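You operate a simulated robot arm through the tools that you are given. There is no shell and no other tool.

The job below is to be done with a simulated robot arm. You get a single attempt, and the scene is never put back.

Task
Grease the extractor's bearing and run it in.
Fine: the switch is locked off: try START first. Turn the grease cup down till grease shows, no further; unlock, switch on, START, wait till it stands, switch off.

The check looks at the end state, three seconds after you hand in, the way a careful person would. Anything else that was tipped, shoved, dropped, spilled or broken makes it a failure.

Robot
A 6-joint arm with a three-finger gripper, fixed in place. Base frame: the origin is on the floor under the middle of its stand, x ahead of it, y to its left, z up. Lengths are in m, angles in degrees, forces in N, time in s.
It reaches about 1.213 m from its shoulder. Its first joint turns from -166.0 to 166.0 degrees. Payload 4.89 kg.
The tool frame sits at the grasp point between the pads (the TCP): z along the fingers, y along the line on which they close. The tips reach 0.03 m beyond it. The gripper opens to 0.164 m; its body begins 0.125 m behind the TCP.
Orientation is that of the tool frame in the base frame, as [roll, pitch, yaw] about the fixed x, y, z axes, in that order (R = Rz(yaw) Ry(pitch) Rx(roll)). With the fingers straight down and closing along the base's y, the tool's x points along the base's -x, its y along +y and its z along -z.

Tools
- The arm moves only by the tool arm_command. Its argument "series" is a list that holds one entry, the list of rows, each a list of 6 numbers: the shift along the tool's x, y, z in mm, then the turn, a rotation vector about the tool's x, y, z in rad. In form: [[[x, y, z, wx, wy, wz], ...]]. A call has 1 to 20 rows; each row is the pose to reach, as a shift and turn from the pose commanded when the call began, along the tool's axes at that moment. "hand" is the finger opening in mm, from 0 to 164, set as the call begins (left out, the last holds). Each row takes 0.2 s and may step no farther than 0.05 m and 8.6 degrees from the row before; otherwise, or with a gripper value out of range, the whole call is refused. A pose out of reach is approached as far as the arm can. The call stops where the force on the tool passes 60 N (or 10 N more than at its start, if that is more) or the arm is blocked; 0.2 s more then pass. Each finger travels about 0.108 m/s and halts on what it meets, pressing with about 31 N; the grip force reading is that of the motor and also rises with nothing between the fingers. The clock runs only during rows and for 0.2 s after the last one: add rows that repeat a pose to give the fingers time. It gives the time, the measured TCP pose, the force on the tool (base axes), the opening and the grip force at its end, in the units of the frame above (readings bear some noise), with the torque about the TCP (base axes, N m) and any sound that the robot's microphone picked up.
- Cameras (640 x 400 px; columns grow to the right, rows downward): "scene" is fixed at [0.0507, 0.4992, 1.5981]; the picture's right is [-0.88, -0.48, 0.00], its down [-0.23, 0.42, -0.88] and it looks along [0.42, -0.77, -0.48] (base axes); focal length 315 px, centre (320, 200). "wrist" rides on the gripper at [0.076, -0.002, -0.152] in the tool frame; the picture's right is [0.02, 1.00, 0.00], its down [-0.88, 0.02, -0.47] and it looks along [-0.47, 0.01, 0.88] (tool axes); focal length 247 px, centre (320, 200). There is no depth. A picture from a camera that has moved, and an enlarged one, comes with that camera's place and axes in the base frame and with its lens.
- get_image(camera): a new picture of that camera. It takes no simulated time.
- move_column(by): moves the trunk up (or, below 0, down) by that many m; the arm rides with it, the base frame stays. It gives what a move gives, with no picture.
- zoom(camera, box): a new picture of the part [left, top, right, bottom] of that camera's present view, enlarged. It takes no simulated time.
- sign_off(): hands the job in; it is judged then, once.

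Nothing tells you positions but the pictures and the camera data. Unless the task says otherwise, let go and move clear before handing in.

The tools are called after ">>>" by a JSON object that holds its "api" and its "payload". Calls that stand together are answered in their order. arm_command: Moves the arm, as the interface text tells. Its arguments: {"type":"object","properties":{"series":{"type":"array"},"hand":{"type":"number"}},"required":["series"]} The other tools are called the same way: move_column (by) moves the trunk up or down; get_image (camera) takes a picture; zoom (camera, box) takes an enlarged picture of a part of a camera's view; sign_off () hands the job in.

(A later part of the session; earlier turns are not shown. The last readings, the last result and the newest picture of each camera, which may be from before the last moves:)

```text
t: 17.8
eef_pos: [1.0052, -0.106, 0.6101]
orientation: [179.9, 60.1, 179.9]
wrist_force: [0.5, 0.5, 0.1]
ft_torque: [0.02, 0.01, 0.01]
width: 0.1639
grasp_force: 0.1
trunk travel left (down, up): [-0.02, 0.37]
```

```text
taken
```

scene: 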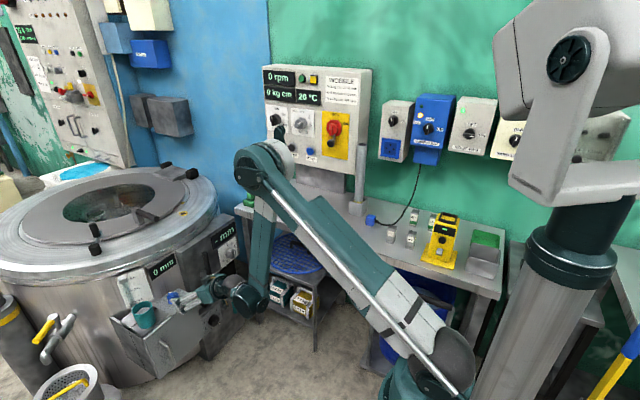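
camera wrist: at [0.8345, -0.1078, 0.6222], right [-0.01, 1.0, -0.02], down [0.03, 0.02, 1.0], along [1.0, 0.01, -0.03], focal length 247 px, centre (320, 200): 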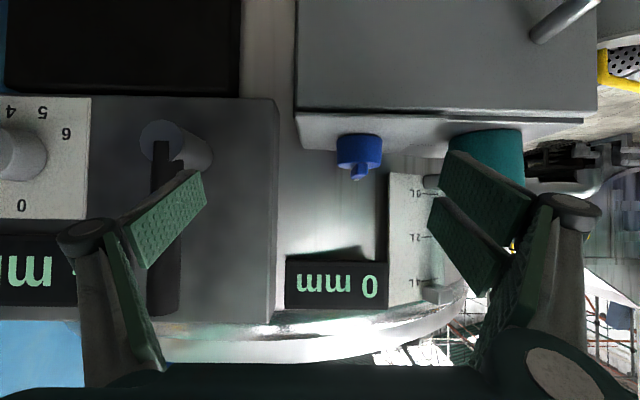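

The trunk is now low, revealing more of the bench (a yellow device and a green-lined tray). Zooming on these and on the wrist view.

>>> {"api": "zoom", "payload": {"camera": "scene", "box": [360, 190, 540, 310]}}

>>> {"api": "zoom", "payload": {"camera": "wrist", "box": [240, 60, 560, 380]}}

>>> {"api": "zoom", "payload": {"camera": "scene", "box": [480, 230, 640, 400]}}

>>> {"api": "zoom", "payload": {"camera": "scene", "box": [500, 0, 640, 240]}}

```text
3.33 times, centred on (450, 250) of scene
camera zoom: at [0.0507, 0.4992, 1.5981], right [-0.88, -0.48, 0.0], down [-0.23, 0.42, -0.88], along [0.42, -0.77, -0.48], focal length 1050 px, centre (-113, 33)
```

zoom: 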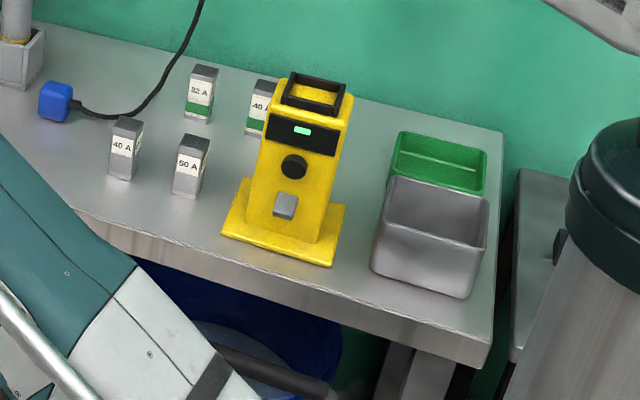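

```text
1.25 times, centred on (400, 220) of wrist
camera zoom: at [0.8345, -0.1078, 0.6222], right [-0.01, 1.0, -0.02], down [0.03, 0.02, 1.0], along [1.0, 0.01, -0.03], focal length 309 px, centre (220, 175)
```

zoom: 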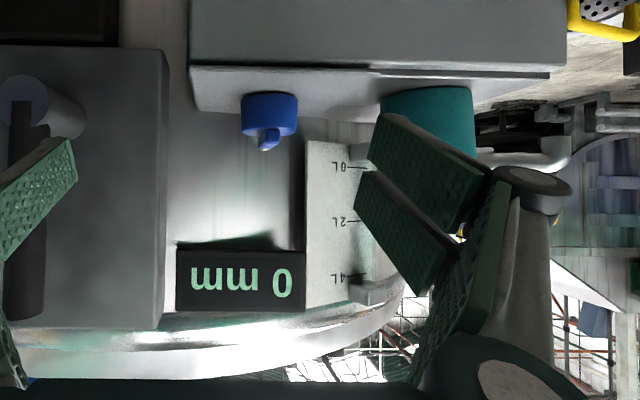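

```text
2.35 times, centred on (560, 315) of scene
camera zoom: at [0.0507, 0.4992, 1.5981], right [-0.88, -0.48, 0.0], down [-0.23, 0.42, -0.88], along [0.42, -0.77, -0.48], focal length 742 px, centre (-245, -71)
```

zoom: 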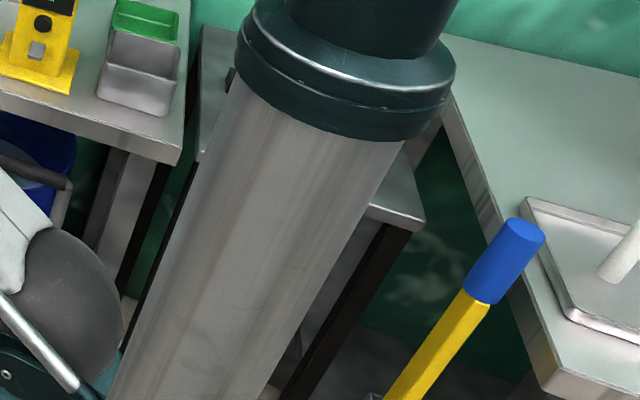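

```text
1.67 times, centred on (570, 120) of scene
camera zoom: at [0.0507, 0.4992, 1.5981], right [-0.88, -0.48, 0.0], down [-0.23, 0.42, -0.88], along [0.42, -0.77, -0.48], focal length 525 px, centre (-97, 333)
```

zoom: 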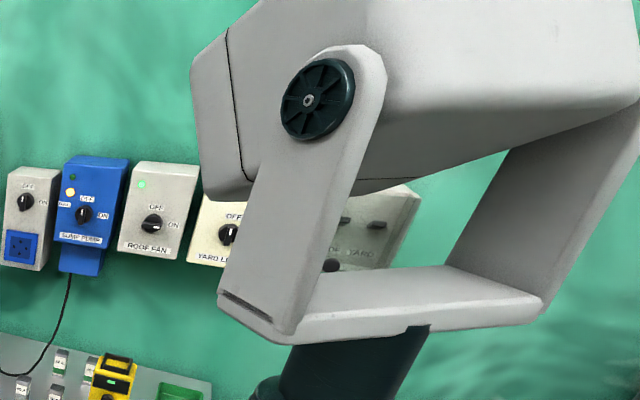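

Still no cup seen; the thing at right is the robot's own head. I'll raise the trunk and move the camera toward the bench side to inspect the drum's bench-facing flank.

>>> {"api": "move_column", "payload": {"by": 0.28}}

>>> {"api": "arm_command", "payload": {"series": [[[-12, -28, -25, 0, 0.1, 0], [-24, -56, -49, 0, 0.2, 0], [-36, -84, -73, 0, 0.3, 0], [-48, -112, -97, 0, 0.4, 0], [-60, -140, -121, 0, 0.5, 0], [-72, -168, -146, 0, 0.6, 0], [-84, -195, -170, 0, 0.7, 0], [-84, -195, -170, 0, 0.7, 0]]]}}

>>> {"api": "get_image", "payload": {"camera": "wrist"}}

>>> {"api": "get_image", "payload": {"camera": "scene"}}

```text
t: 20.6
eef_pos: [1.0042, -0.1049, 0.8924]
orientation: [179.9, 60.0, 179.9]
wrist_force: [-0.2, -0.4, 0.0]
ft_torque: [0.03, -0.03, 0.0]
width: 0.1643
grasp_force: 0.0
trunk travel left (down, up): [-0.3, 0.09]
```

```text
t: 22.4
eef_pos: [0.8999, -0.3035, 1.0504]
orientation: [-180.0, 19.9, -180.0]
wrist_force: [-0.2, -0.3, 0.0]
ft_torque: [0.01, 0.0, 0.0]
width: 0.1639
grasp_force: 0.0
trunk travel left (down, up): [-0.3, 0.09]
```

```text
taken
camera wrist: at [0.7744, -0.3053, 1.1682], right [-0.02, 1.0, -0.01], down [0.67, 0.02, 0.74], along [0.74, 0.01, -0.67], focal length 247 px, centre (320, 200)
```

wrist: 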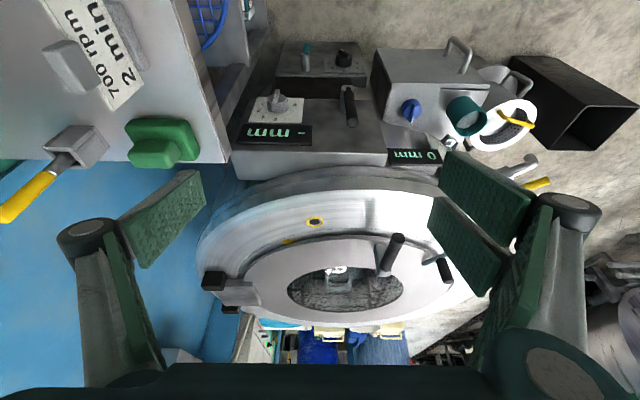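

```text
taken
```

scene: 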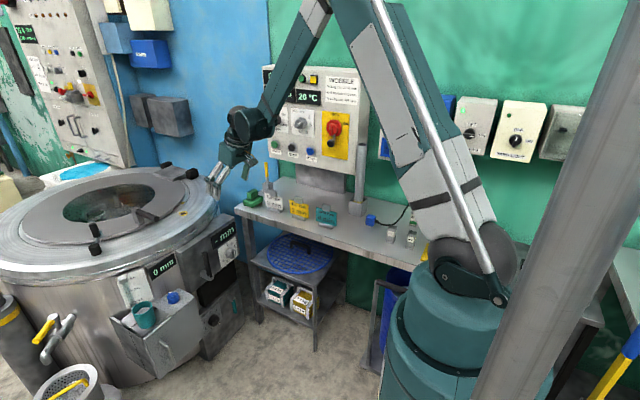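

From here I get a good view of the rim and boxes; zooming into several parts for a cap-like fitting.

>>> {"api": "zoom", "payload": {"camera": "wrist", "box": [200, 160, 480, 330]}}

>>> {"api": "zoom", "payload": {"camera": "wrist", "box": [190, 200, 340, 350]}}

>>> {"api": "zoom", "payload": {"camera": "wrist", "box": [230, 30, 400, 180]}}

>>> {"api": "zoom", "payload": {"camera": "wrist", "box": [360, 30, 560, 210]}}

>>> {"api": "zoom", "payload": {"camera": "wrist", "box": [170, 300, 480, 370]}}

>>> {"api": "zoom", "payload": {"camera": "wrist", "box": [0, 100, 220, 240]}}

```text
2.29 times, centred on (340, 245) of wrist
camera zoom: at [0.7744, -0.3053, 1.1682], right [-0.02, 1.0, -0.01], down [0.67, 0.02, 0.74], along [0.74, 0.01, -0.67], focal length 564 px, centre (274, 97)
```

zoom: 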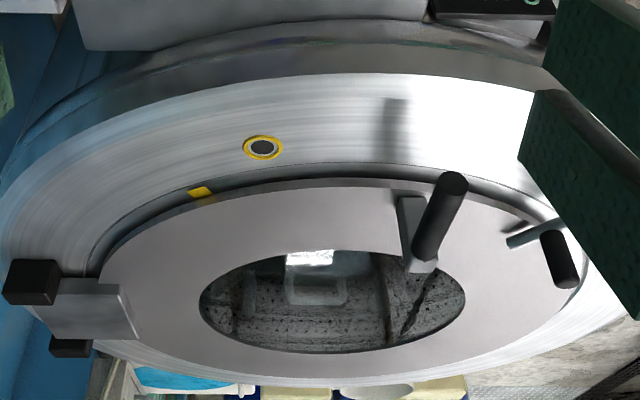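

```text
2.67 times, centred on (265, 275) of wrist
camera zoom: at [0.7744, -0.3053, 1.1682], right [-0.02, 1.0, -0.01], down [0.67, 0.02, 0.74], along [0.74, 0.01, -0.67], focal length 659 px, centre (467, 0)
```

zoom: 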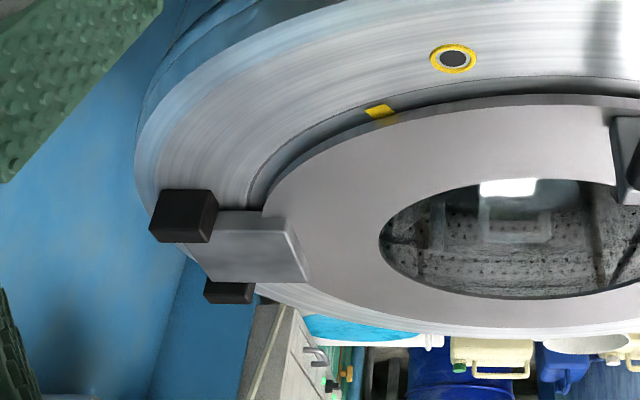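

```text
2.67 times, centred on (315, 105) of wrist
camera zoom: at [0.7744, -0.3053, 1.1682], right [-0.02, 1.0, -0.01], down [0.67, 0.02, 0.74], along [0.74, 0.01, -0.67], focal length 659 px, centre (333, 453)
```

zoom: 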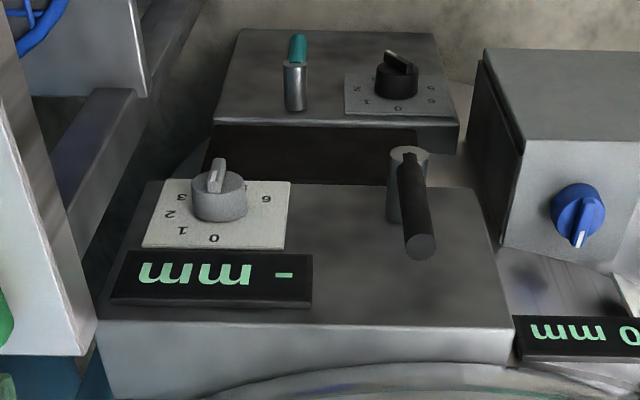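

```text
2.22 times, centred on (460, 120) of wrist
camera zoom: at [0.7744, -0.3053, 1.1682], right [-0.02, 1.0, -0.01], down [0.67, 0.02, 0.74], along [0.74, 0.01, -0.67], focal length 549 px, centre (9, 378)
```

zoom: 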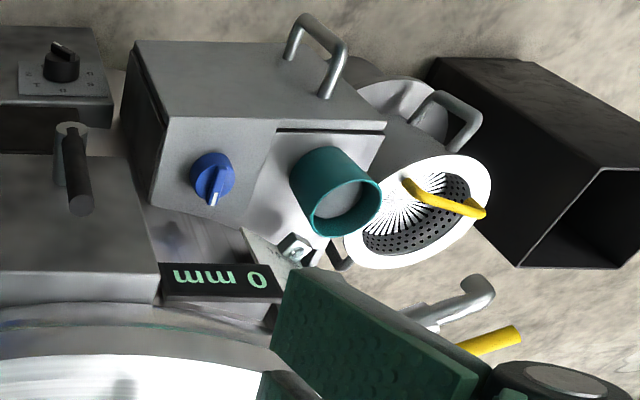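

```text
2.06 times, centred on (325, 335) of wrist
camera zoom: at [0.7744, -0.3053, 1.1682], right [-0.02, 1.0, -0.01], down [0.67, 0.02, 0.74], along [0.74, 0.01, -0.67], focal length 510 px, centre (310, -79)
```

zoom: 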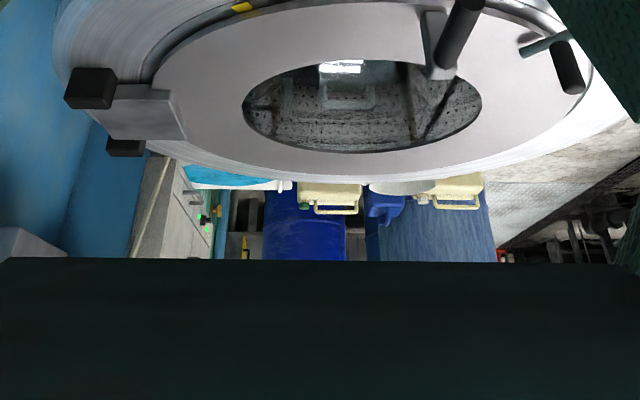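

```text
2.86 times, centred on (110, 170) of wrist
camera zoom: at [0.7744, -0.3053, 1.1682], right [-0.02, 1.0, -0.01], down [0.67, 0.02, 0.74], along [0.74, 0.01, -0.67], focal length 706 px, centre (920, 286)
```

zoom: 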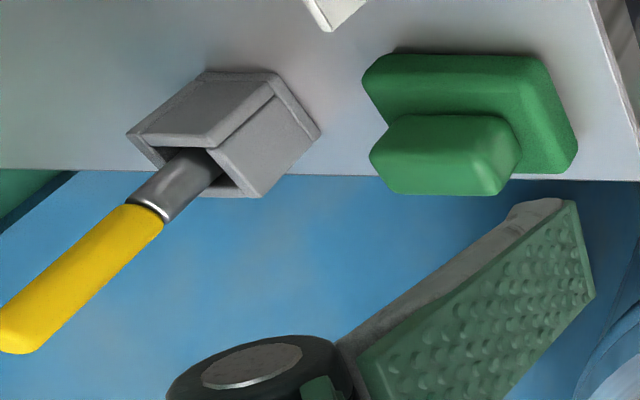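

I'll take a closer downward look at the grey box with the blue knob and teal cup.

>>> {"api": "arm_command", "payload": {"series": [[[4, 34, 28, 0, 0.04, 0], [8, 67, 56, 0, 0.08, 0], [13, 101, 84, 0, 0.12, 0], [17, 135, 112, 0, 0.16, 0], [21, 169, 140, 0, 0.2, 0], [25, 202, 168, 0, 0.24, 0], [30, 236, 196, 0, 0.28, 0], [34, 270, 224, 0, 0.315, 0], [38, 303, 252, 0, 0.347, 0], [38, 303, 252, 0, 0.347, 0]]]}}

>>> {"api": "get_image", "payload": {"camera": "wrist"}}

>>> {"api": "zoom", "payload": {"camera": "wrist", "box": [220, 80, 400, 200]}}

>>> {"api": "zoom", "payload": {"camera": "scene", "box": [110, 260, 210, 390]}}

```text
t: 24.6
eef_pos: [0.9509, 0.0026, 0.7999]
orientation: [-180.0, 0.0, -180.0]
wrist_force: [-0.3, 0.6, 0.5]
ft_torque: [-0.06, 0.06, 0.01]
width: 0.164
grasp_force: 0.0
trunk travel left (down, up): [-0.3, 0.09]
```

```text
taken
camera wrist: at [0.8741, 0.001, 0.952], right [-0.02, 1.0, 0.0], down [0.88, 0.02, 0.47], along [0.47, 0.01, -0.88], focal length 247 px, centre (320, 200)
```

wrist: 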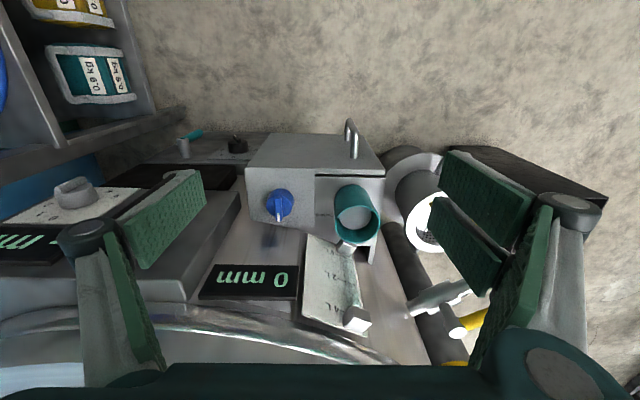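

```text
3.33 times, centred on (310, 140) of wrist
camera zoom: at [0.8741, 0.001, 0.952], right [-0.02, 1.0, 0.0], down [0.88, 0.02, 0.47], along [0.47, 0.01, -0.88], focal length 823 px, centre (353, 400)
```

zoom: 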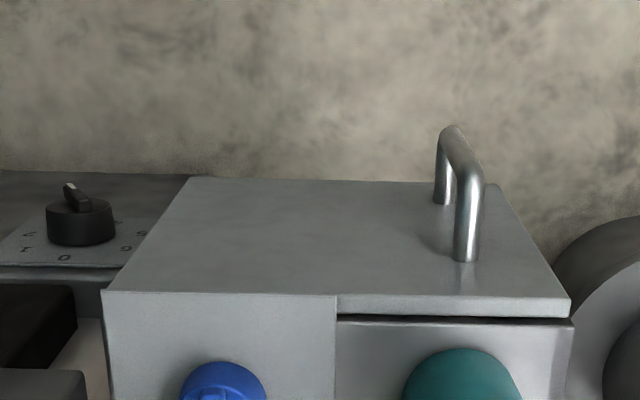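

```text
3.08 times, centred on (160, 325) of scene
camera zoom: at [0.0507, 0.4992, 1.5981], right [-0.88, -0.48, 0.0], down [-0.23, 0.42, -0.88], along [0.42, -0.77, -0.48], focal length 970 px, centre (812, -185)
```

zoom: 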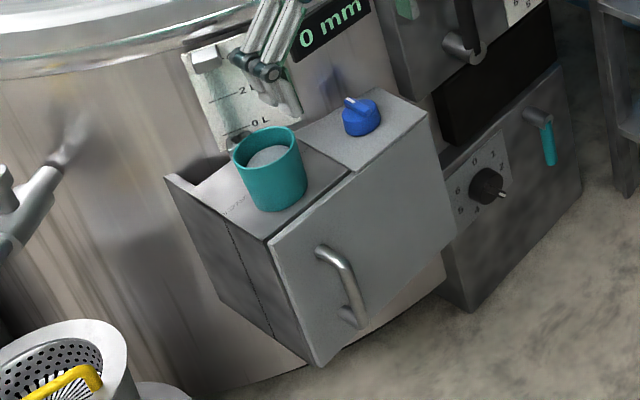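

The grey box has a door with a handle, a blue knob on its top flange and a teal cup on the rear part. I'm zooming tightly on the cup, the seam line and the knob.

>>> {"api": "zoom", "payload": {"camera": "wrist", "box": [320, 170, 400, 260]}}

>>> {"api": "zoom", "payload": {"camera": "wrist", "box": [240, 170, 330, 250]}}

>>> {"api": "zoom", "payload": {"camera": "scene", "box": [125, 290, 165, 330]}}

>>> {"api": "zoom", "payload": {"camera": "scene", "box": [105, 305, 165, 385]}}

>>> {"api": "zoom", "payload": {"camera": "scene", "box": [195, 290, 245, 350]}}

>>> {"api": "zoom", "payload": {"camera": "wrist", "box": [170, 110, 260, 170]}}

```text
4.44 times, centred on (360, 215) of wrist
camera zoom: at [0.8741, 0.001, 0.952], right [-0.02, 1.0, 0.0], down [0.88, 0.02, 0.47], along [0.47, 0.01, -0.88], focal length 1098 px, centre (142, 133)
```

zoom: 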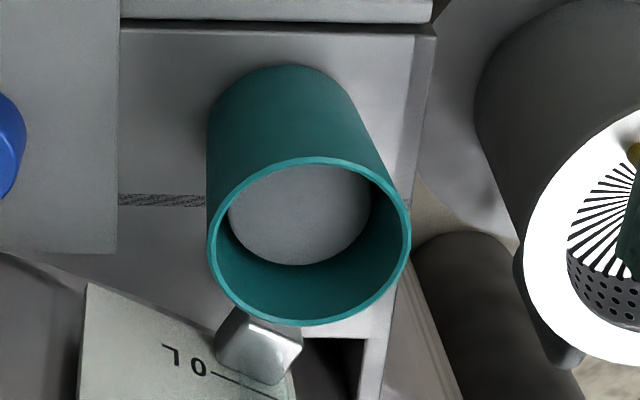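

```text
5.00 times, centred on (285, 210) of wrist
camera zoom: at [0.8741, 0.001, 0.952], right [-0.02, 1.0, 0.0], down [0.88, 0.02, 0.47], along [0.47, 0.01, -0.88], focal length 1235 px, centre (495, 150)
```

zoom: 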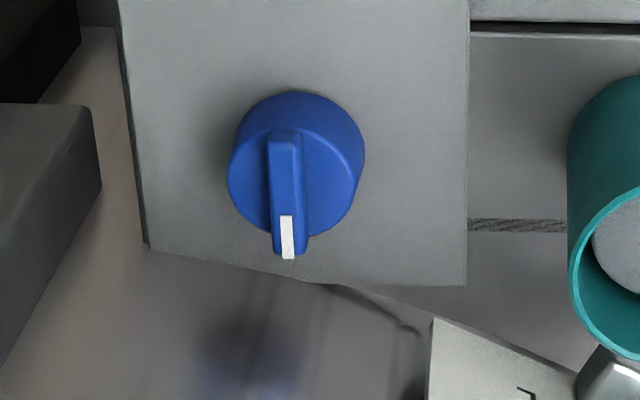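

```text
10.00 times, centred on (145, 310) of scene
camera zoom: at [0.0507, 0.4992, 1.5981], right [-0.88, -0.48, 0.0], down [-0.23, 0.42, -0.88], along [0.42, -0.77, -0.48], focal length 3152 px, centre (2070, -900)
```

zoom: 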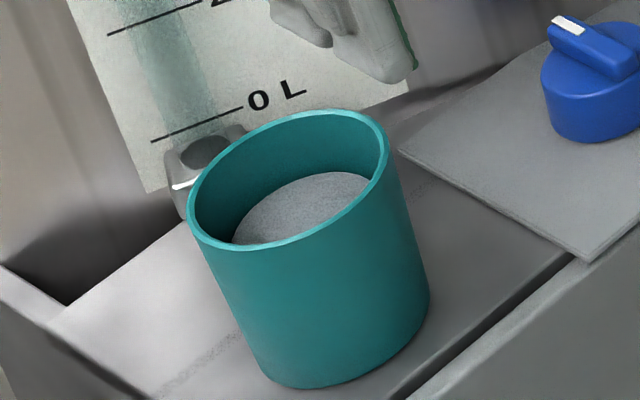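

```text
5.00 times, centred on (135, 345) of scene
camera zoom: at [0.0507, 0.4992, 1.5981], right [-0.88, -0.48, 0.0], down [-0.23, 0.42, -0.88], along [0.42, -0.77, -0.48], focal length 1576 px, centre (1245, -525)
```

zoom: 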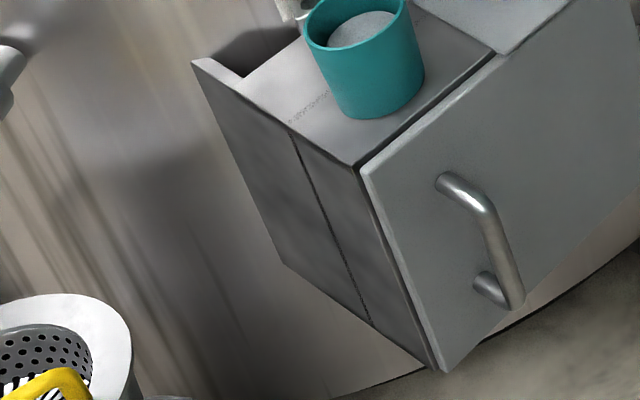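

```text
6.67 times, centred on (220, 320) of scene
camera zoom: at [0.0507, 0.4992, 1.5981], right [-0.88, -0.48, 0.0], down [-0.23, 0.42, -0.88], along [0.42, -0.77, -0.48], focal length 2101 px, centre (987, -600)
```

zoom: 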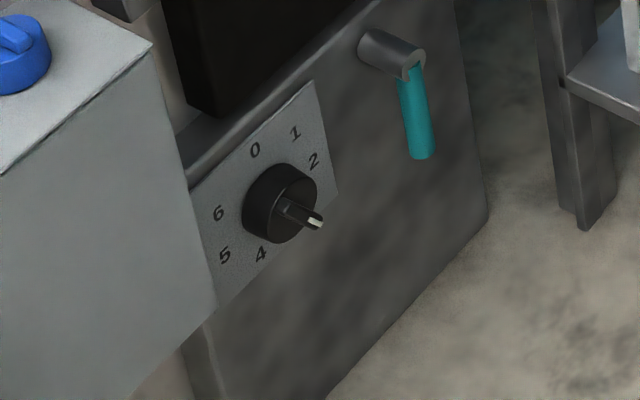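

```text
6.67 times, centred on (215, 140) of wrist
camera zoom: at [0.8741, 0.001, 0.952], right [-0.02, 1.0, 0.0], down [0.88, 0.02, 0.47], along [0.47, 0.01, -0.88], focal length 1646 px, centre (1020, 600)
```

zoom: 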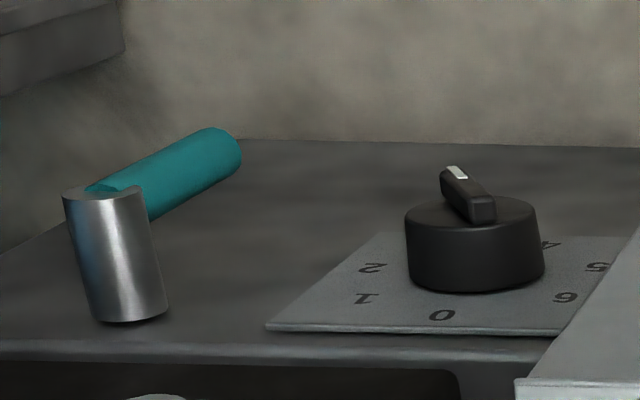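

Still ambiguous, so I'll do a survey from the extractor's left (+y) side, lower down, before acting.

>>> {"api": "arm_command", "payload": {"series": [[[11, 39, -6, 0.0202, -0.0554, 0.076], [22, 78, -11, 0.0404, -0.1108, 0.152], [33, 117, -17, 0.0607, -0.1662, 0.228], [44, 156, -22, 0.0809, -0.2216, 0.304], [56, 194, -28, 0.1011, -0.2769, 0.38], [67, 233, -33, 0.1213, -0.3323, 0.456], [78, 272, -39, 0.1416, -0.3877, 0.532], [89, 311, -44, 0.1618, -0.4431, 0.608], [100, 350, -50, 0.182, -0.4985, 0.684], [100, 350, -50, 0.182, -0.4985, 0.684]]]}}

>>> {"api": "get_image", "payload": {"camera": "wrist"}}

>>> {"api": "move_column", "payload": {"by": -0.25}}

>>> {"api": "get_image", "payload": {"camera": "wrist"}}

```text
t: 26.8
eef_pos: [0.849, 0.3521, 0.8483]
orientation: [180.0, 29.8, 139.8]
wrist_force: [-0.2, -0.1, 0.1]
ft_torque: [-0.05, -0.05, 0.0]
width: 0.1641
grasp_force: 0.1
trunk travel left (down, up): [-0.3, 0.09]
```

```text
taken
camera wrist: at [0.7394, 0.4418, 0.9428], right [0.63, 0.78, -0.01], down [0.42, -0.33, 0.85], along [0.66, -0.54, -0.53], focal length 247 px, centre (320, 200)
```

wrist: 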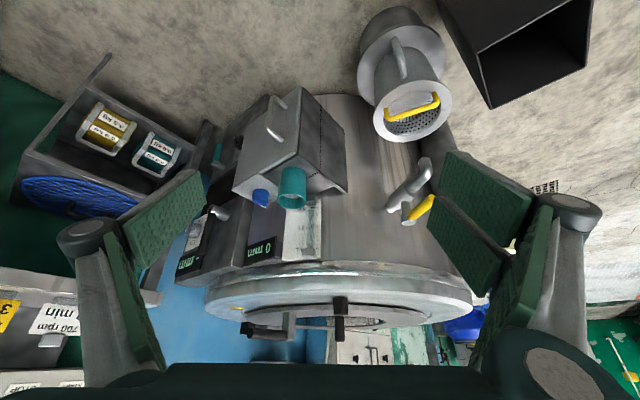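

```text
t: 29.4
eef_pos: [0.8493, 0.3509, 0.5987]
orientation: [179.8, 29.8, 139.8]
wrist_force: [-1.0, -1.1, 0.5]
ft_torque: [0.04, 0.0, 0.04]
width: 0.1638
grasp_force: 0.2
trunk travel left (down, up): [-0.05, 0.34]
```

```text
taken
camera wrist: at [0.7398, 0.4407, 0.6931], right [0.63, 0.78, -0.01], down [0.42, -0.33, 0.85], along [0.66, -0.54, -0.53], focal length 247 px, centre (320, 200)
```

wrist: 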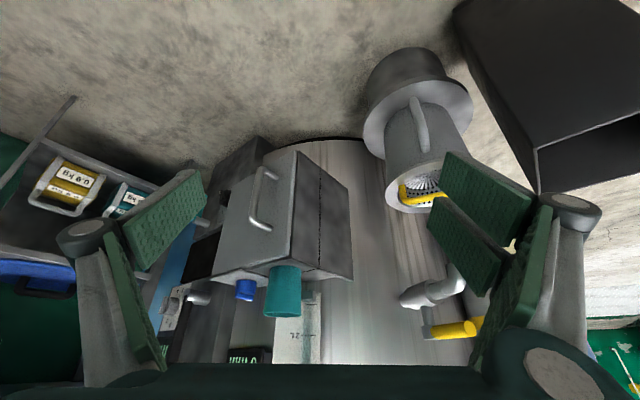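

Zooming on various parts of this view.

>>> {"api": "zoom", "payload": {"camera": "wrist", "box": [200, 130, 370, 300]}}

>>> {"api": "zoom", "payload": {"camera": "wrist", "box": [350, 40, 520, 220]}}

>>> {"api": "zoom", "payload": {"camera": "wrist", "box": [370, 240, 520, 370]}}

>>> {"api": "zoom", "payload": {"camera": "wrist", "box": [140, 250, 370, 370]}}

```text
2.35 times, centred on (285, 215) of wrist
camera zoom: at [0.7398, 0.4407, 0.6931], right [0.63, 0.78, -0.01], down [0.42, -0.33, 0.85], along [0.66, -0.54, -0.53], focal length 581 px, centre (402, 165)
```

zoom: 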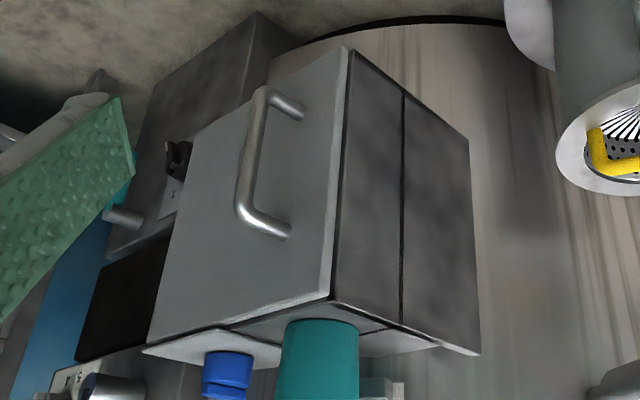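

```text
2.22 times, centred on (435, 130) of wrist
camera zoom: at [0.7398, 0.4407, 0.6931], right [0.63, 0.78, -0.01], down [0.42, -0.33, 0.85], along [0.66, -0.54, -0.53], focal length 549 px, centre (64, 356)
```

zoom: 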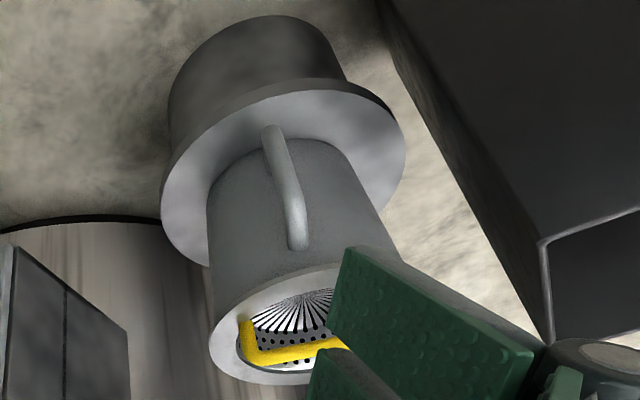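

```text
3.08 times, centred on (445, 305) of wrist
camera zoom: at [0.7398, 0.4407, 0.6931], right [0.63, 0.78, -0.01], down [0.42, -0.33, 0.85], along [0.66, -0.54, -0.53], focal length 760 px, centre (-65, -123)
```

zoom: 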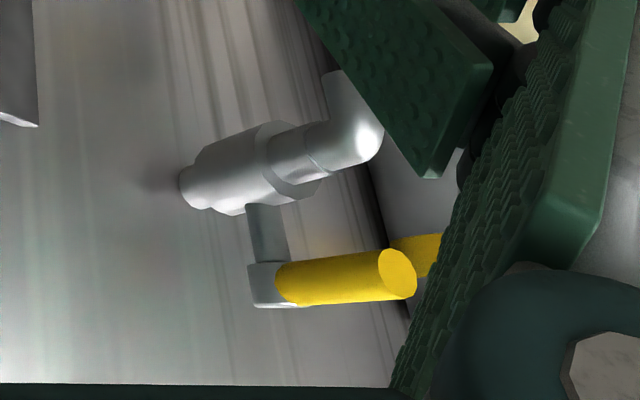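

```text
2.78 times, centred on (255, 310) of wrist
camera zoom: at [0.7398, 0.4407, 0.6931], right [0.63, 0.78, -0.01], down [0.42, -0.33, 0.85], along [0.66, -0.54, -0.53], focal length 687 px, centre (501, -106)
```

zoom: 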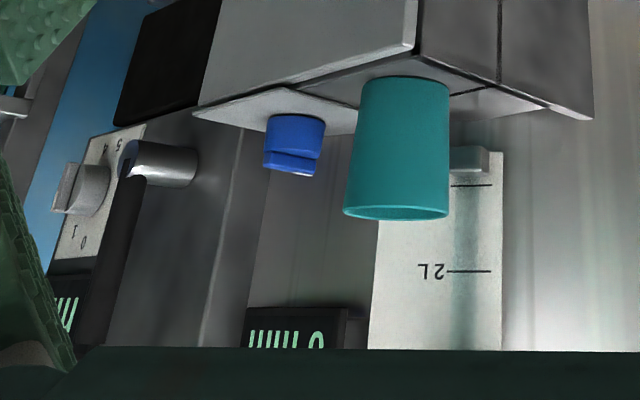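

I want to see the thin rough strip on the box top and the area around the blue knob at maximum enlargement.

>>> {"api": "zoom", "payload": {"camera": "scene", "box": [148, 296, 168, 309]}}

>>> {"api": "zoom", "payload": {"camera": "scene", "box": [120, 310, 150, 330]}}

>>> {"api": "zoom", "payload": {"camera": "scene", "box": [160, 285, 190, 305]}}

>>> {"api": "zoom", "payload": {"camera": "scene", "box": [115, 290, 155, 318]}}

>>> {"api": "zoom", "payload": {"camera": "scene", "box": [0, 290, 60, 340]}}

>>> {"api": "zoom", "payload": {"camera": "scene", "box": [170, 195, 200, 225]}}

```text
16.00 times, centred on (158, 302) of scene
camera zoom: at [0.0507, 0.4992, 1.5981], right [-0.88, -0.48, 0.0], down [-0.23, 0.42, -0.88], along [0.42, -0.77, -0.48], focal length 5042 px, centre (2912, -1440)
```

zoom: 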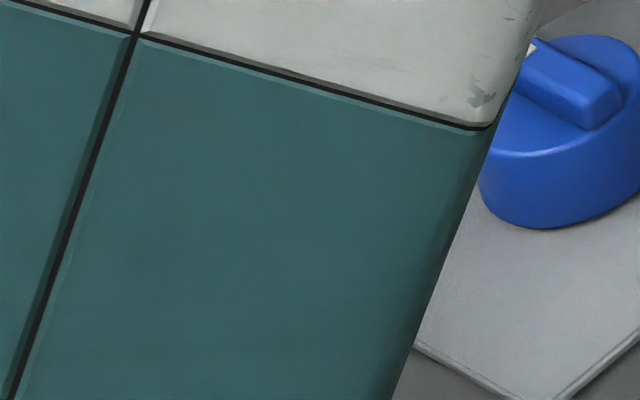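

```text
16.00 times, centred on (135, 320) of scene
camera zoom: at [0.0507, 0.4992, 1.5981], right [-0.88, -0.48, 0.0], down [-0.23, 0.42, -0.88], along [0.42, -0.77, -0.48], focal length 5042 px, centre (3280, -1720)
```

zoom: 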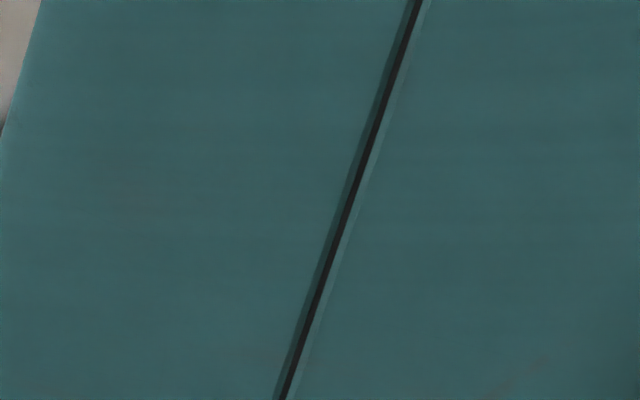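

```text
16.00 times, centred on (175, 295) of scene
camera zoom: at [0.0507, 0.4992, 1.5981], right [-0.88, -0.48, 0.0], down [-0.23, 0.42, -0.88], along [0.42, -0.77, -0.48], focal length 5042 px, centre (2640, -1320)
```

zoom: 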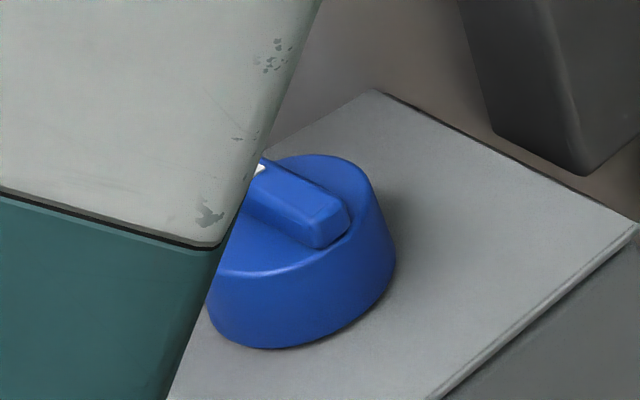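

```text
14.29 times, centred on (135, 304) of scene
camera zoom: at [0.0507, 0.4992, 1.5981], right [-0.88, -0.48, 0.0], down [-0.23, 0.42, -0.88], along [0.42, -0.77, -0.48], focal length 4502 px, centre (2963, -1286)
```

zoom: 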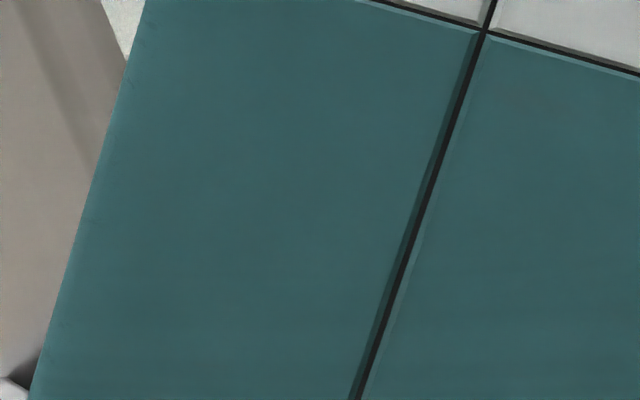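

```text
8.00 times, centred on (30, 315) of scene
camera zoom: at [0.0507, 0.4992, 1.5981], right [-0.88, -0.48, 0.0], down [-0.23, 0.42, -0.88], along [0.42, -0.77, -0.48], focal length 2521 px, centre (2640, -720)
```

zoom: 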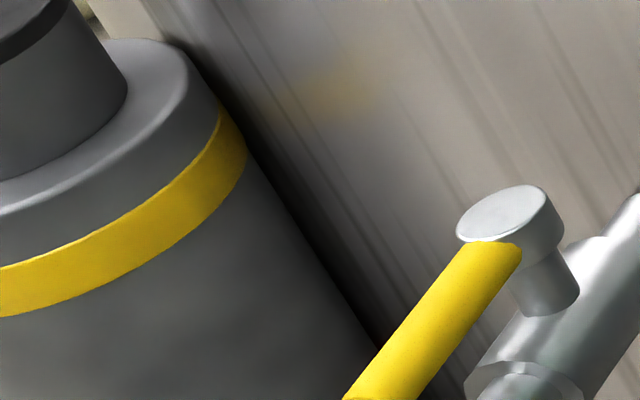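

```text
13.33 times, centred on (185, 210) of scene
camera zoom: at [0.0507, 0.4992, 1.5981], right [-0.88, -0.48, 0.0], down [-0.23, 0.42, -0.88], along [0.42, -0.77, -0.48], focal length 4202 px, centre (2120, 67)
```

zoom: 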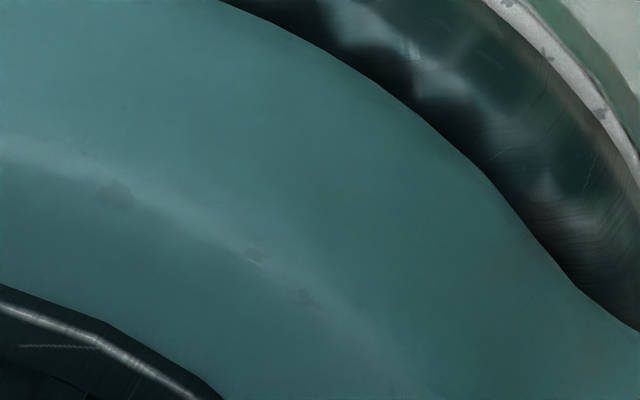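

I'll raise the trunk and swing the camera round to see the side of the room outside the fixed camera's view, in case the cup is elsewhere.

>>> {"api": "move_column", "payload": {"by": 0.25}}

>>> {"api": "arm_command", "payload": {"series": [[[0, 0, 0, -0.0734, 0, -0.1282], [0, 0, 0, -0.1468, 0, -0.2564], [0, 0, 0, -0.2202, 0, -0.3846], [0, 0, 0, -0.2936, 0, -0.5128], [0, 0, 0, -0.367, 0, -0.641], [0, 0, 0, -0.4404, 0, -0.7692], [0, 0, 0, -0.5138, 0, -0.8974], [0, 0, 0, -0.5872, 0, -1.0256], [0, 0, 0, -0.6606, 0, -1.1538], [0, 0, 0, -0.734, 0, -1.282], [0, 0, 0, -0.8074, 0, -1.4102], [0, 0, 0, -0.8808, 0, -1.5384], [0, 0, 0, -0.9542, 0, -1.6666], [0, 0, 0, -0.9542, 0, -1.6666]]]}}

>>> {"api": "get_image", "payload": {"camera": "wrist"}}

>>> {"api": "get_image", "payload": {"camera": "scene"}}

```text
t: 32.0
eef_pos: [0.8497, 0.3515, 0.8476]
orientation: [179.9, 29.8, 140.0]
wrist_force: [-0.2, 0.3, -0.3]
ft_torque: [0.02, 0.0, 0.01]
width: 0.164
grasp_force: 0.2
trunk travel left (down, up): [-0.3, 0.09]
```

```text
t: 35.0
eef_pos: [0.8486, 0.3506, 0.8481]
orientation: [-179.8, 29.7, -110.0]
wrist_force: [0.6, 0.0, -0.9]
ft_torque: [0.01, 0.0, -0.04]
width: 0.1642
grasp_force: 0.0
trunk travel left (down, up): [-0.3, 0.09]
```

```text
taken
camera wrist: at [0.8029, 0.2163, 0.9427], right [-0.95, 0.32, -0.01], down [0.16, 0.5, 0.85], along [0.28, 0.8, -0.53], focal length 247 px, centre (320, 200)
```

wrist: 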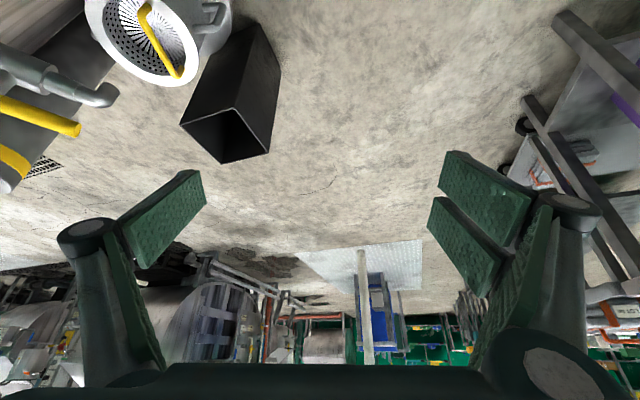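

```text
taken
```

scene: 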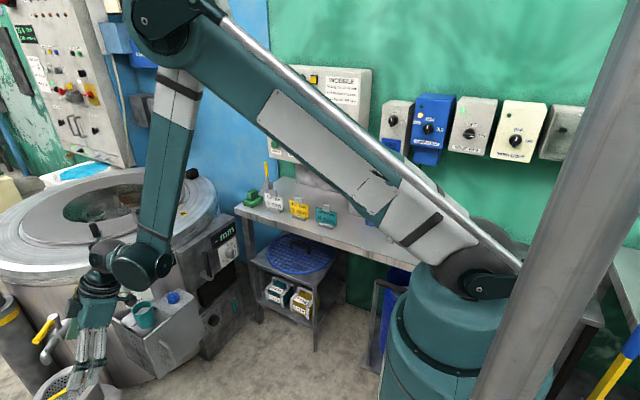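

Nothing like a grease cup towards +y except a table frame at one edge. Zooming there.

>>> {"api": "zoom", "payload": {"camera": "wrist", "box": [480, 0, 640, 200]}}

>>> {"api": "zoom", "payload": {"camera": "wrist", "box": [0, 0, 290, 200]}}

>>> {"api": "zoom", "payload": {"camera": "scene", "box": [0, 180, 250, 400]}}

```text
2.00 times, centred on (560, 100) of wrist
camera zoom: at [0.8029, 0.2163, 0.9427], right [-0.95, 0.32, -0.01], down [0.16, 0.5, 0.85], along [0.28, 0.8, -0.53], focal length 494 px, centre (-160, 400)
```

zoom: 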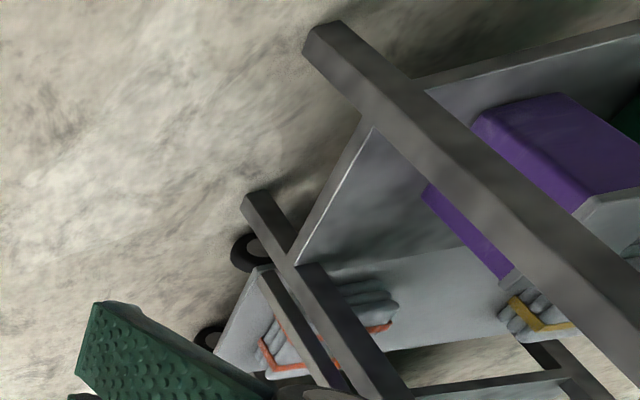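

```text
2.00 times, centred on (145, 100) of wrist
camera zoom: at [0.8029, 0.2163, 0.9427], right [-0.95, 0.32, -0.01], down [0.16, 0.5, 0.85], along [0.28, 0.8, -0.53], focal length 494 px, centre (670, 400)
```

zoom: 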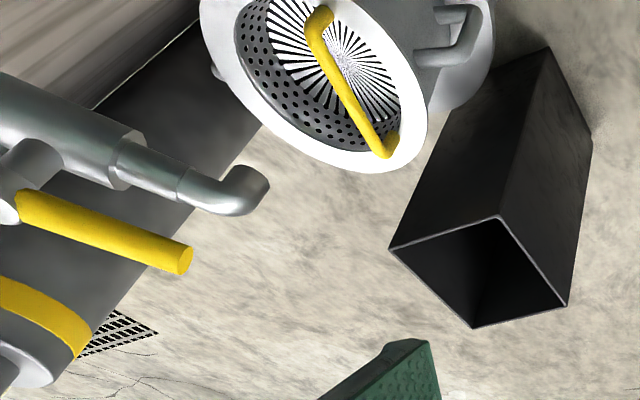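

```text
1.82 times, centred on (125, 290) of scene
camera zoom: at [0.0507, 0.4992, 1.5981], right [-0.88, -0.48, 0.0], down [-0.23, 0.42, -0.88], along [0.42, -0.77, -0.48], focal length 573 px, centre (674, 36)
```

zoom: 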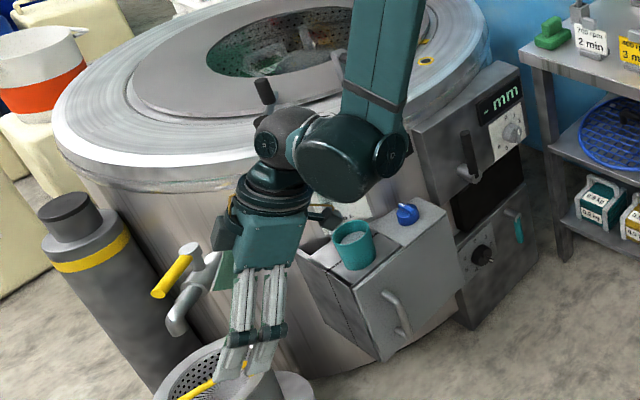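

There's a trolley with a purple box and gloves on the +y side nearer the robot. I'll turn further to view it fully.

>>> {"api": "arm_command", "payload": {"series": [[[0, 0, -45, 0, 0, 0], [0, 0, -90, 0, 0, 0], [0, 40, -100, -0.0734, 0, -0.1282], [0, 80, -110, -0.1468, 0, -0.2564], [0, 120, -120, -0.2202, 0, -0.3846], [0, 160, -130, -0.2936, 0, -0.5128], [0, 200, -140, -0.367, 0, -0.641], [0, 240, -150, -0.4404, 0, -0.7692], [0, 240, -150, -0.4404, 0, -0.7692]]]}}

>>> {"api": "get_image", "payload": {"camera": "wrist"}}

```text
t: 37.0
eef_pos: [0.5973, 0.3655, 0.9774]
orientation: [-179.9, 29.9, -59.1]
wrist_force: [0.3, -0.3, -0.6]
ft_torque: [-0.04, -0.08, -0.05]
width: 0.1642
grasp_force: 0.0
trunk travel left (down, up): [-0.3, 0.09]
```

```text
taken
camera wrist: at [0.6708, 0.2436, 1.0726], right [-0.85, -0.53, -0.01], down [-0.29, 0.44, 0.85], along [-0.44, 0.72, -0.53], focal length 247 px, centre (320, 200)
```

wrist: 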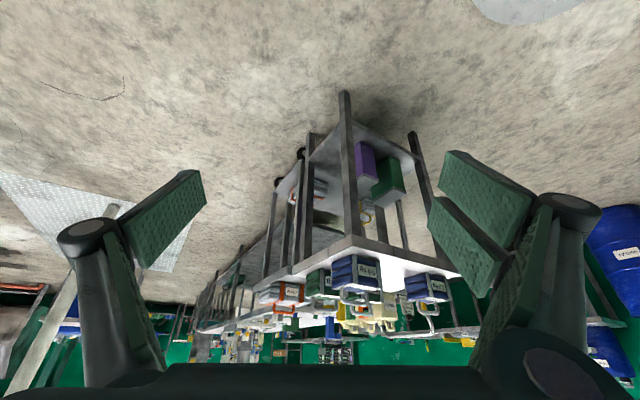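

>>> {"api": "zoom", "payload": {"camera": "wrist", "box": [230, 230, 470, 370]}}

>>> {"api": "zoom", "payload": {"camera": "wrist", "box": [270, 80, 440, 250]}}

>>> {"api": "zoom", "payload": {"camera": "scene", "box": [100, 200, 260, 400]}}

```text
2.67 times, centred on (350, 300) of wrist
camera zoom: at [0.6708, 0.2436, 1.0726], right [-0.85, -0.53, -0.01], down [-0.29, 0.44, 0.85], along [-0.44, 0.72, -0.53], focal length 659 px, centre (240, -67)
```

zoom: 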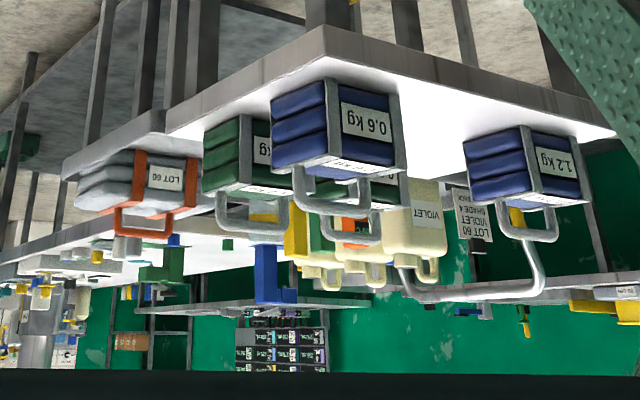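

```text
2.35 times, centred on (355, 165) of wrist
camera zoom: at [0.6708, 0.2436, 1.0726], right [-0.85, -0.53, -0.01], down [-0.29, 0.44, 0.85], along [-0.44, 0.72, -0.53], focal length 581 px, centre (238, 282)
```

zoom: 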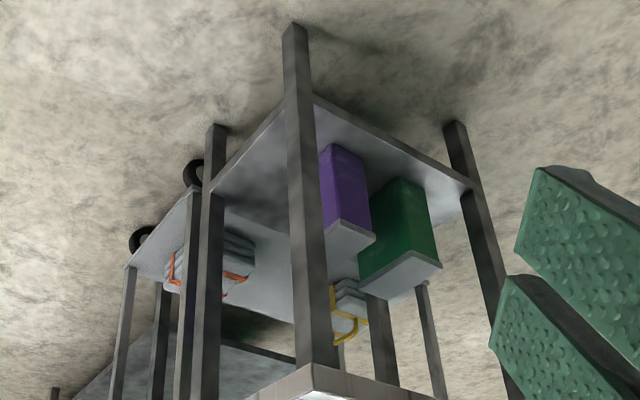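

```text
2.00 times, centred on (180, 300) of scene
camera zoom: at [0.0507, 0.4992, 1.5981], right [-0.88, -0.48, 0.0], down [-0.23, 0.42, -0.88], along [0.42, -0.77, -0.48], focal length 630 px, centre (600, 0)
```

zoom: 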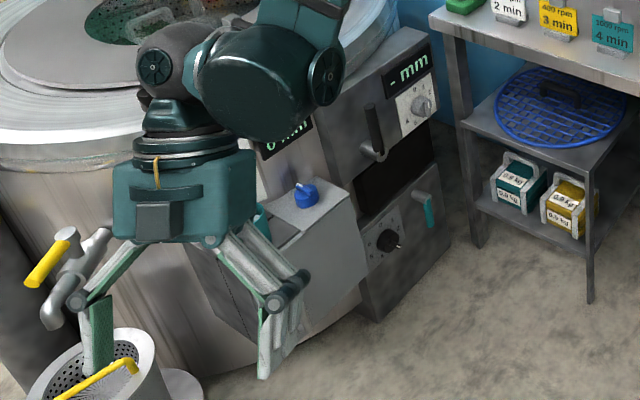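

It's a dye-house: the far table just holds loads. The grease cup must be on the extractor front box. First I'll do the required try of START with the switch locked off; moving back and facing the panel.

>>> {"api": "arm_command", "payload": {"series": [[[19, 5, -24, 0.07, 0, 0.122], [39, 11, -49, 0.14, 0, 0.244], [58, 16, -73, 0.21, 0, 0.366], [78, 22, -98, 0.28, 0, 0.488], [97, 27, -122, 0.35, 0, 0.61], [117, 33, -147, 0.42, 0, 0.732], [136, 38, -171, 0.49, 0, 0.854], [155, 44, -196, 0.561, 0, 0.975], [175, 49, -220, 0.631, 0, 1.097], [194, 55, -245, 0.701, 0, 1.219], [214, 60, -269, 0.771, 0, 1.341], [233, 66, -294, 0.841, 0, 1.463], [253, 71, -318, 0.911, 0, 1.585], [272, 77, -342, 0.981, 0, 1.707], [291, 82, -367, 1.051, 0, 1.829], [291, 82, -367, 1.051, 0, 1.829]]]}}

>>> {"api": "get_image", "payload": {"camera": "scene"}}

```text
t: 40.4
eef_pos: [0.75, -0.0534, 1.1534]
orientation: [180.0, 30.0, 179.9]
wrist_force: [-0.1, -0.2, -0.5]
ft_torque: [0.03, 0.01, 0.0]
width: 0.1639
grasp_force: 0.0
trunk travel left (down, up): [-0.3, 0.09]
```

```text
taken
```

scene: 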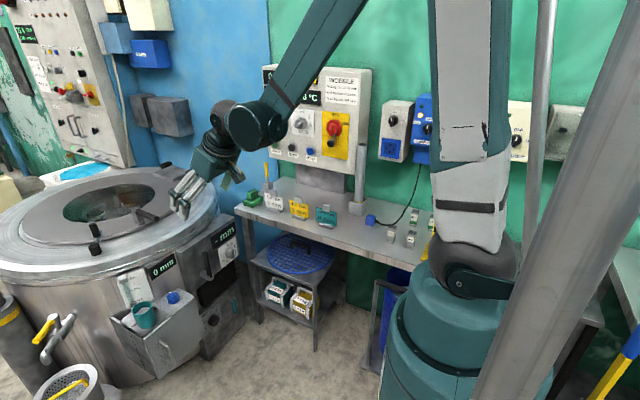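

Now turning to face the panel with the fingers closed, stopping about 0.25 m short of START.

>>> {"api": "arm_command", "payload": {"series": [[[-9, -33, 11, 0.1087, -0.0627, 0.0627], [-19, -66, 23, 0.2173, -0.1255, 0.1255], [-28, -99, 34, 0.326, -0.1882, 0.1882], [-38, -132, 45, 0.4347, -0.251, 0.251], [-47, -165, 56, 0.5433, -0.3137, 0.3137], [-57, -198, 68, 0.652, -0.3765, 0.3765], [-66, -232, 79, 0.7607, -0.4392, 0.4392], [-76, -265, 90, 0.8694, -0.502, 0.502], [-85, -298, 101, 0.978, -0.5647, 0.5647], [-95, -331, 113, 1.0867, -0.6275, 0.6275], [-104, -364, 124, 1.1954, -0.6902, 0.6902], [-114, -397, 135, 1.304, -0.753, 0.753], [-123, -430, 146, 1.4127, -0.8157, 0.8157], [-123, -430, 146, 1.4127, -0.8157, 0.8157]]], "hand": 0}}

>>> {"api": "get_image", "payload": {"camera": "wrist"}}

>>> {"api": "get_image", "payload": {"camera": "scene"}}

```text
t: 43.4
eef_pos: [0.928, -0.4846, 1.085]
orientation: [12.0, 89.9, -78.1]
wrist_force: [0.8, -0.5, -2.0]
ft_torque: [-0.17, 0.02, -0.13]
width: 0.0
grasp_force: 31.3
trunk travel left (down, up): [-0.3, 0.09]
```

```text
taken
camera wrist: at [0.9268, -0.3324, 1.0096], right [1.0, 0.0, -0.02], down [0.02, 0.47, 0.88], along [0.01, -0.88, 0.47], focal length 247 px, centre (320, 200)
```

wrist: 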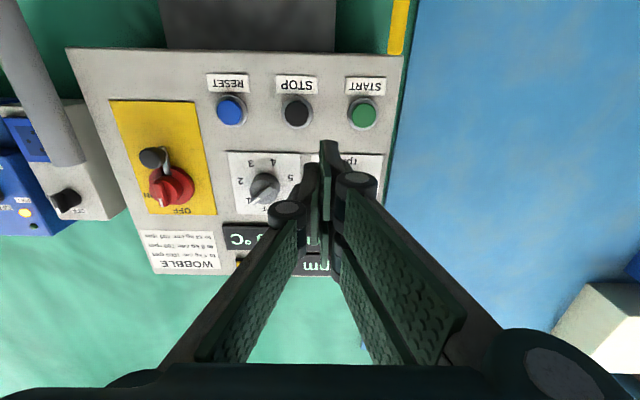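

```text
taken
```

scene: 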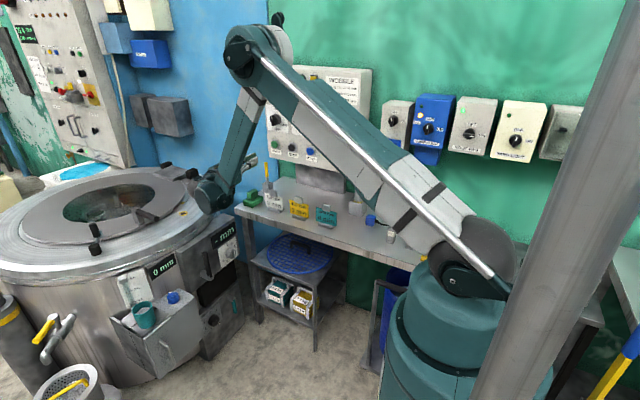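

START's cap is at about (0.993, -0.73, 1.07). Moving the closed fingertips in front of it, ~10 mm short.

>>> {"api": "arm_command", "payload": {"series": [[[7, 33, 20, 0, 0, 0], [15, 65, 45, 0, 0, 0], [15, 65, 90, 0, 0, 0], [15, 65, 135, 0, 0, 0], [15, 65, 175, 0, 0, 0], [15, 65, 200, 0, 0, 0], [15, 65, 200, 0, 0, 0]]]}}

>>> {"api": "get_image", "payload": {"camera": "wrist"}}

>>> {"api": "zoom", "payload": {"camera": "scene", "box": [230, 100, 350, 190]}}

```text
t: 45.0
eef_pos: [0.9935, -0.6831, 1.0708]
orientation: [179.7, 90.0, 89.6]
wrist_force: [-0.3, 0.5, -0.5]
ft_torque: [-0.08, -0.03, -0.03]
width: 0.0
grasp_force: 31.0
trunk travel left (down, up): [-0.3, 0.09]
```

```text
taken
camera wrist: at [0.9924, -0.5309, 0.9948], right [1.0, 0.0, -0.02], down [0.02, 0.47, 0.88], along [0.01, -0.88, 0.47], focal length 247 px, centre (320, 200)
```

wrist: 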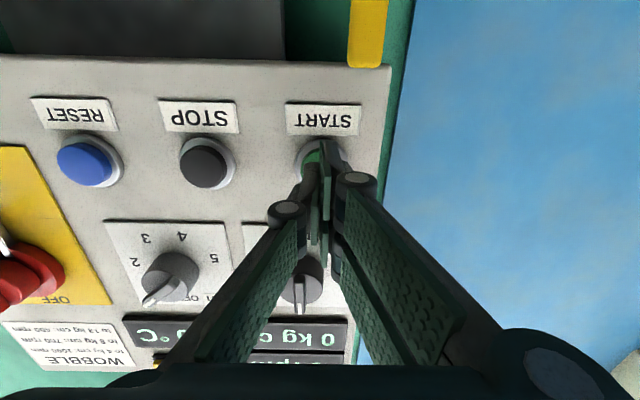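

```text
4.44 times, centred on (290, 145) of scene
camera zoom: at [0.0507, 0.4992, 1.5981], right [-0.88, -0.48, 0.0], down [-0.23, 0.42, -0.88], along [0.42, -0.77, -0.48], focal length 1401 px, centre (453, 444)
```

zoom: 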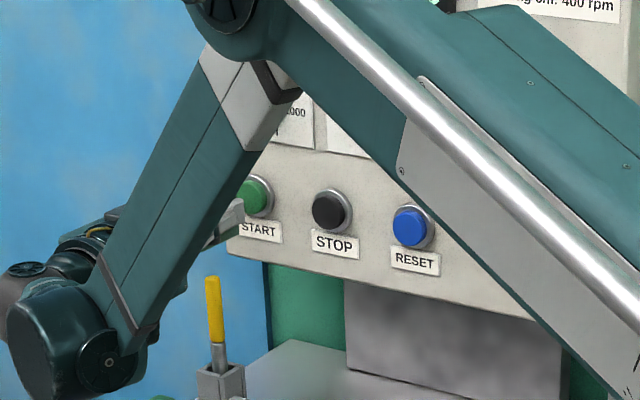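

Reach is fine. Pressing START gently in small steps.

>>> {"api": "arm_command", "payload": {"series": [[[0, 0, 8, 0, 0, 0], [0, 0, 14, 0, 0, 0], [0, 0, 18, 0, 0, 0], [0, 0, 21, 0, 0, 0]]]}}

>>> {"api": "zoom", "payload": {"camera": "wrist", "box": [270, 90, 380, 200]}}

```text
t: 46.0
eef_pos: [0.9937, -0.7043, 1.0707]
orientation: [4.4, 89.9, -85.7]
wrist_force: [-0.3, -0.7, -0.2]
ft_torque: [-0.03, -0.01, 0.03]
width: 0.0002
grasp_force: 31.3
trunk travel left (down, up): [-0.3, 0.09]
```

```text
3.64 times, centred on (325, 145) of wrist
camera zoom: at [0.9921, -0.5518, 0.9958], right [1.0, 0.0, -0.02], down [0.02, 0.47, 0.88], along [0.01, -0.88, 0.47], focal length 898 px, centre (302, 400)
```

zoom: 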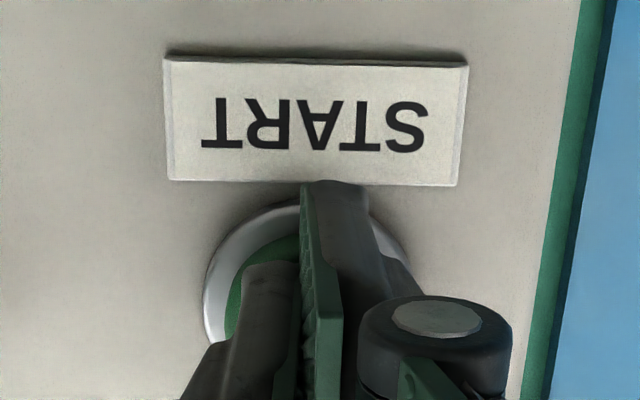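

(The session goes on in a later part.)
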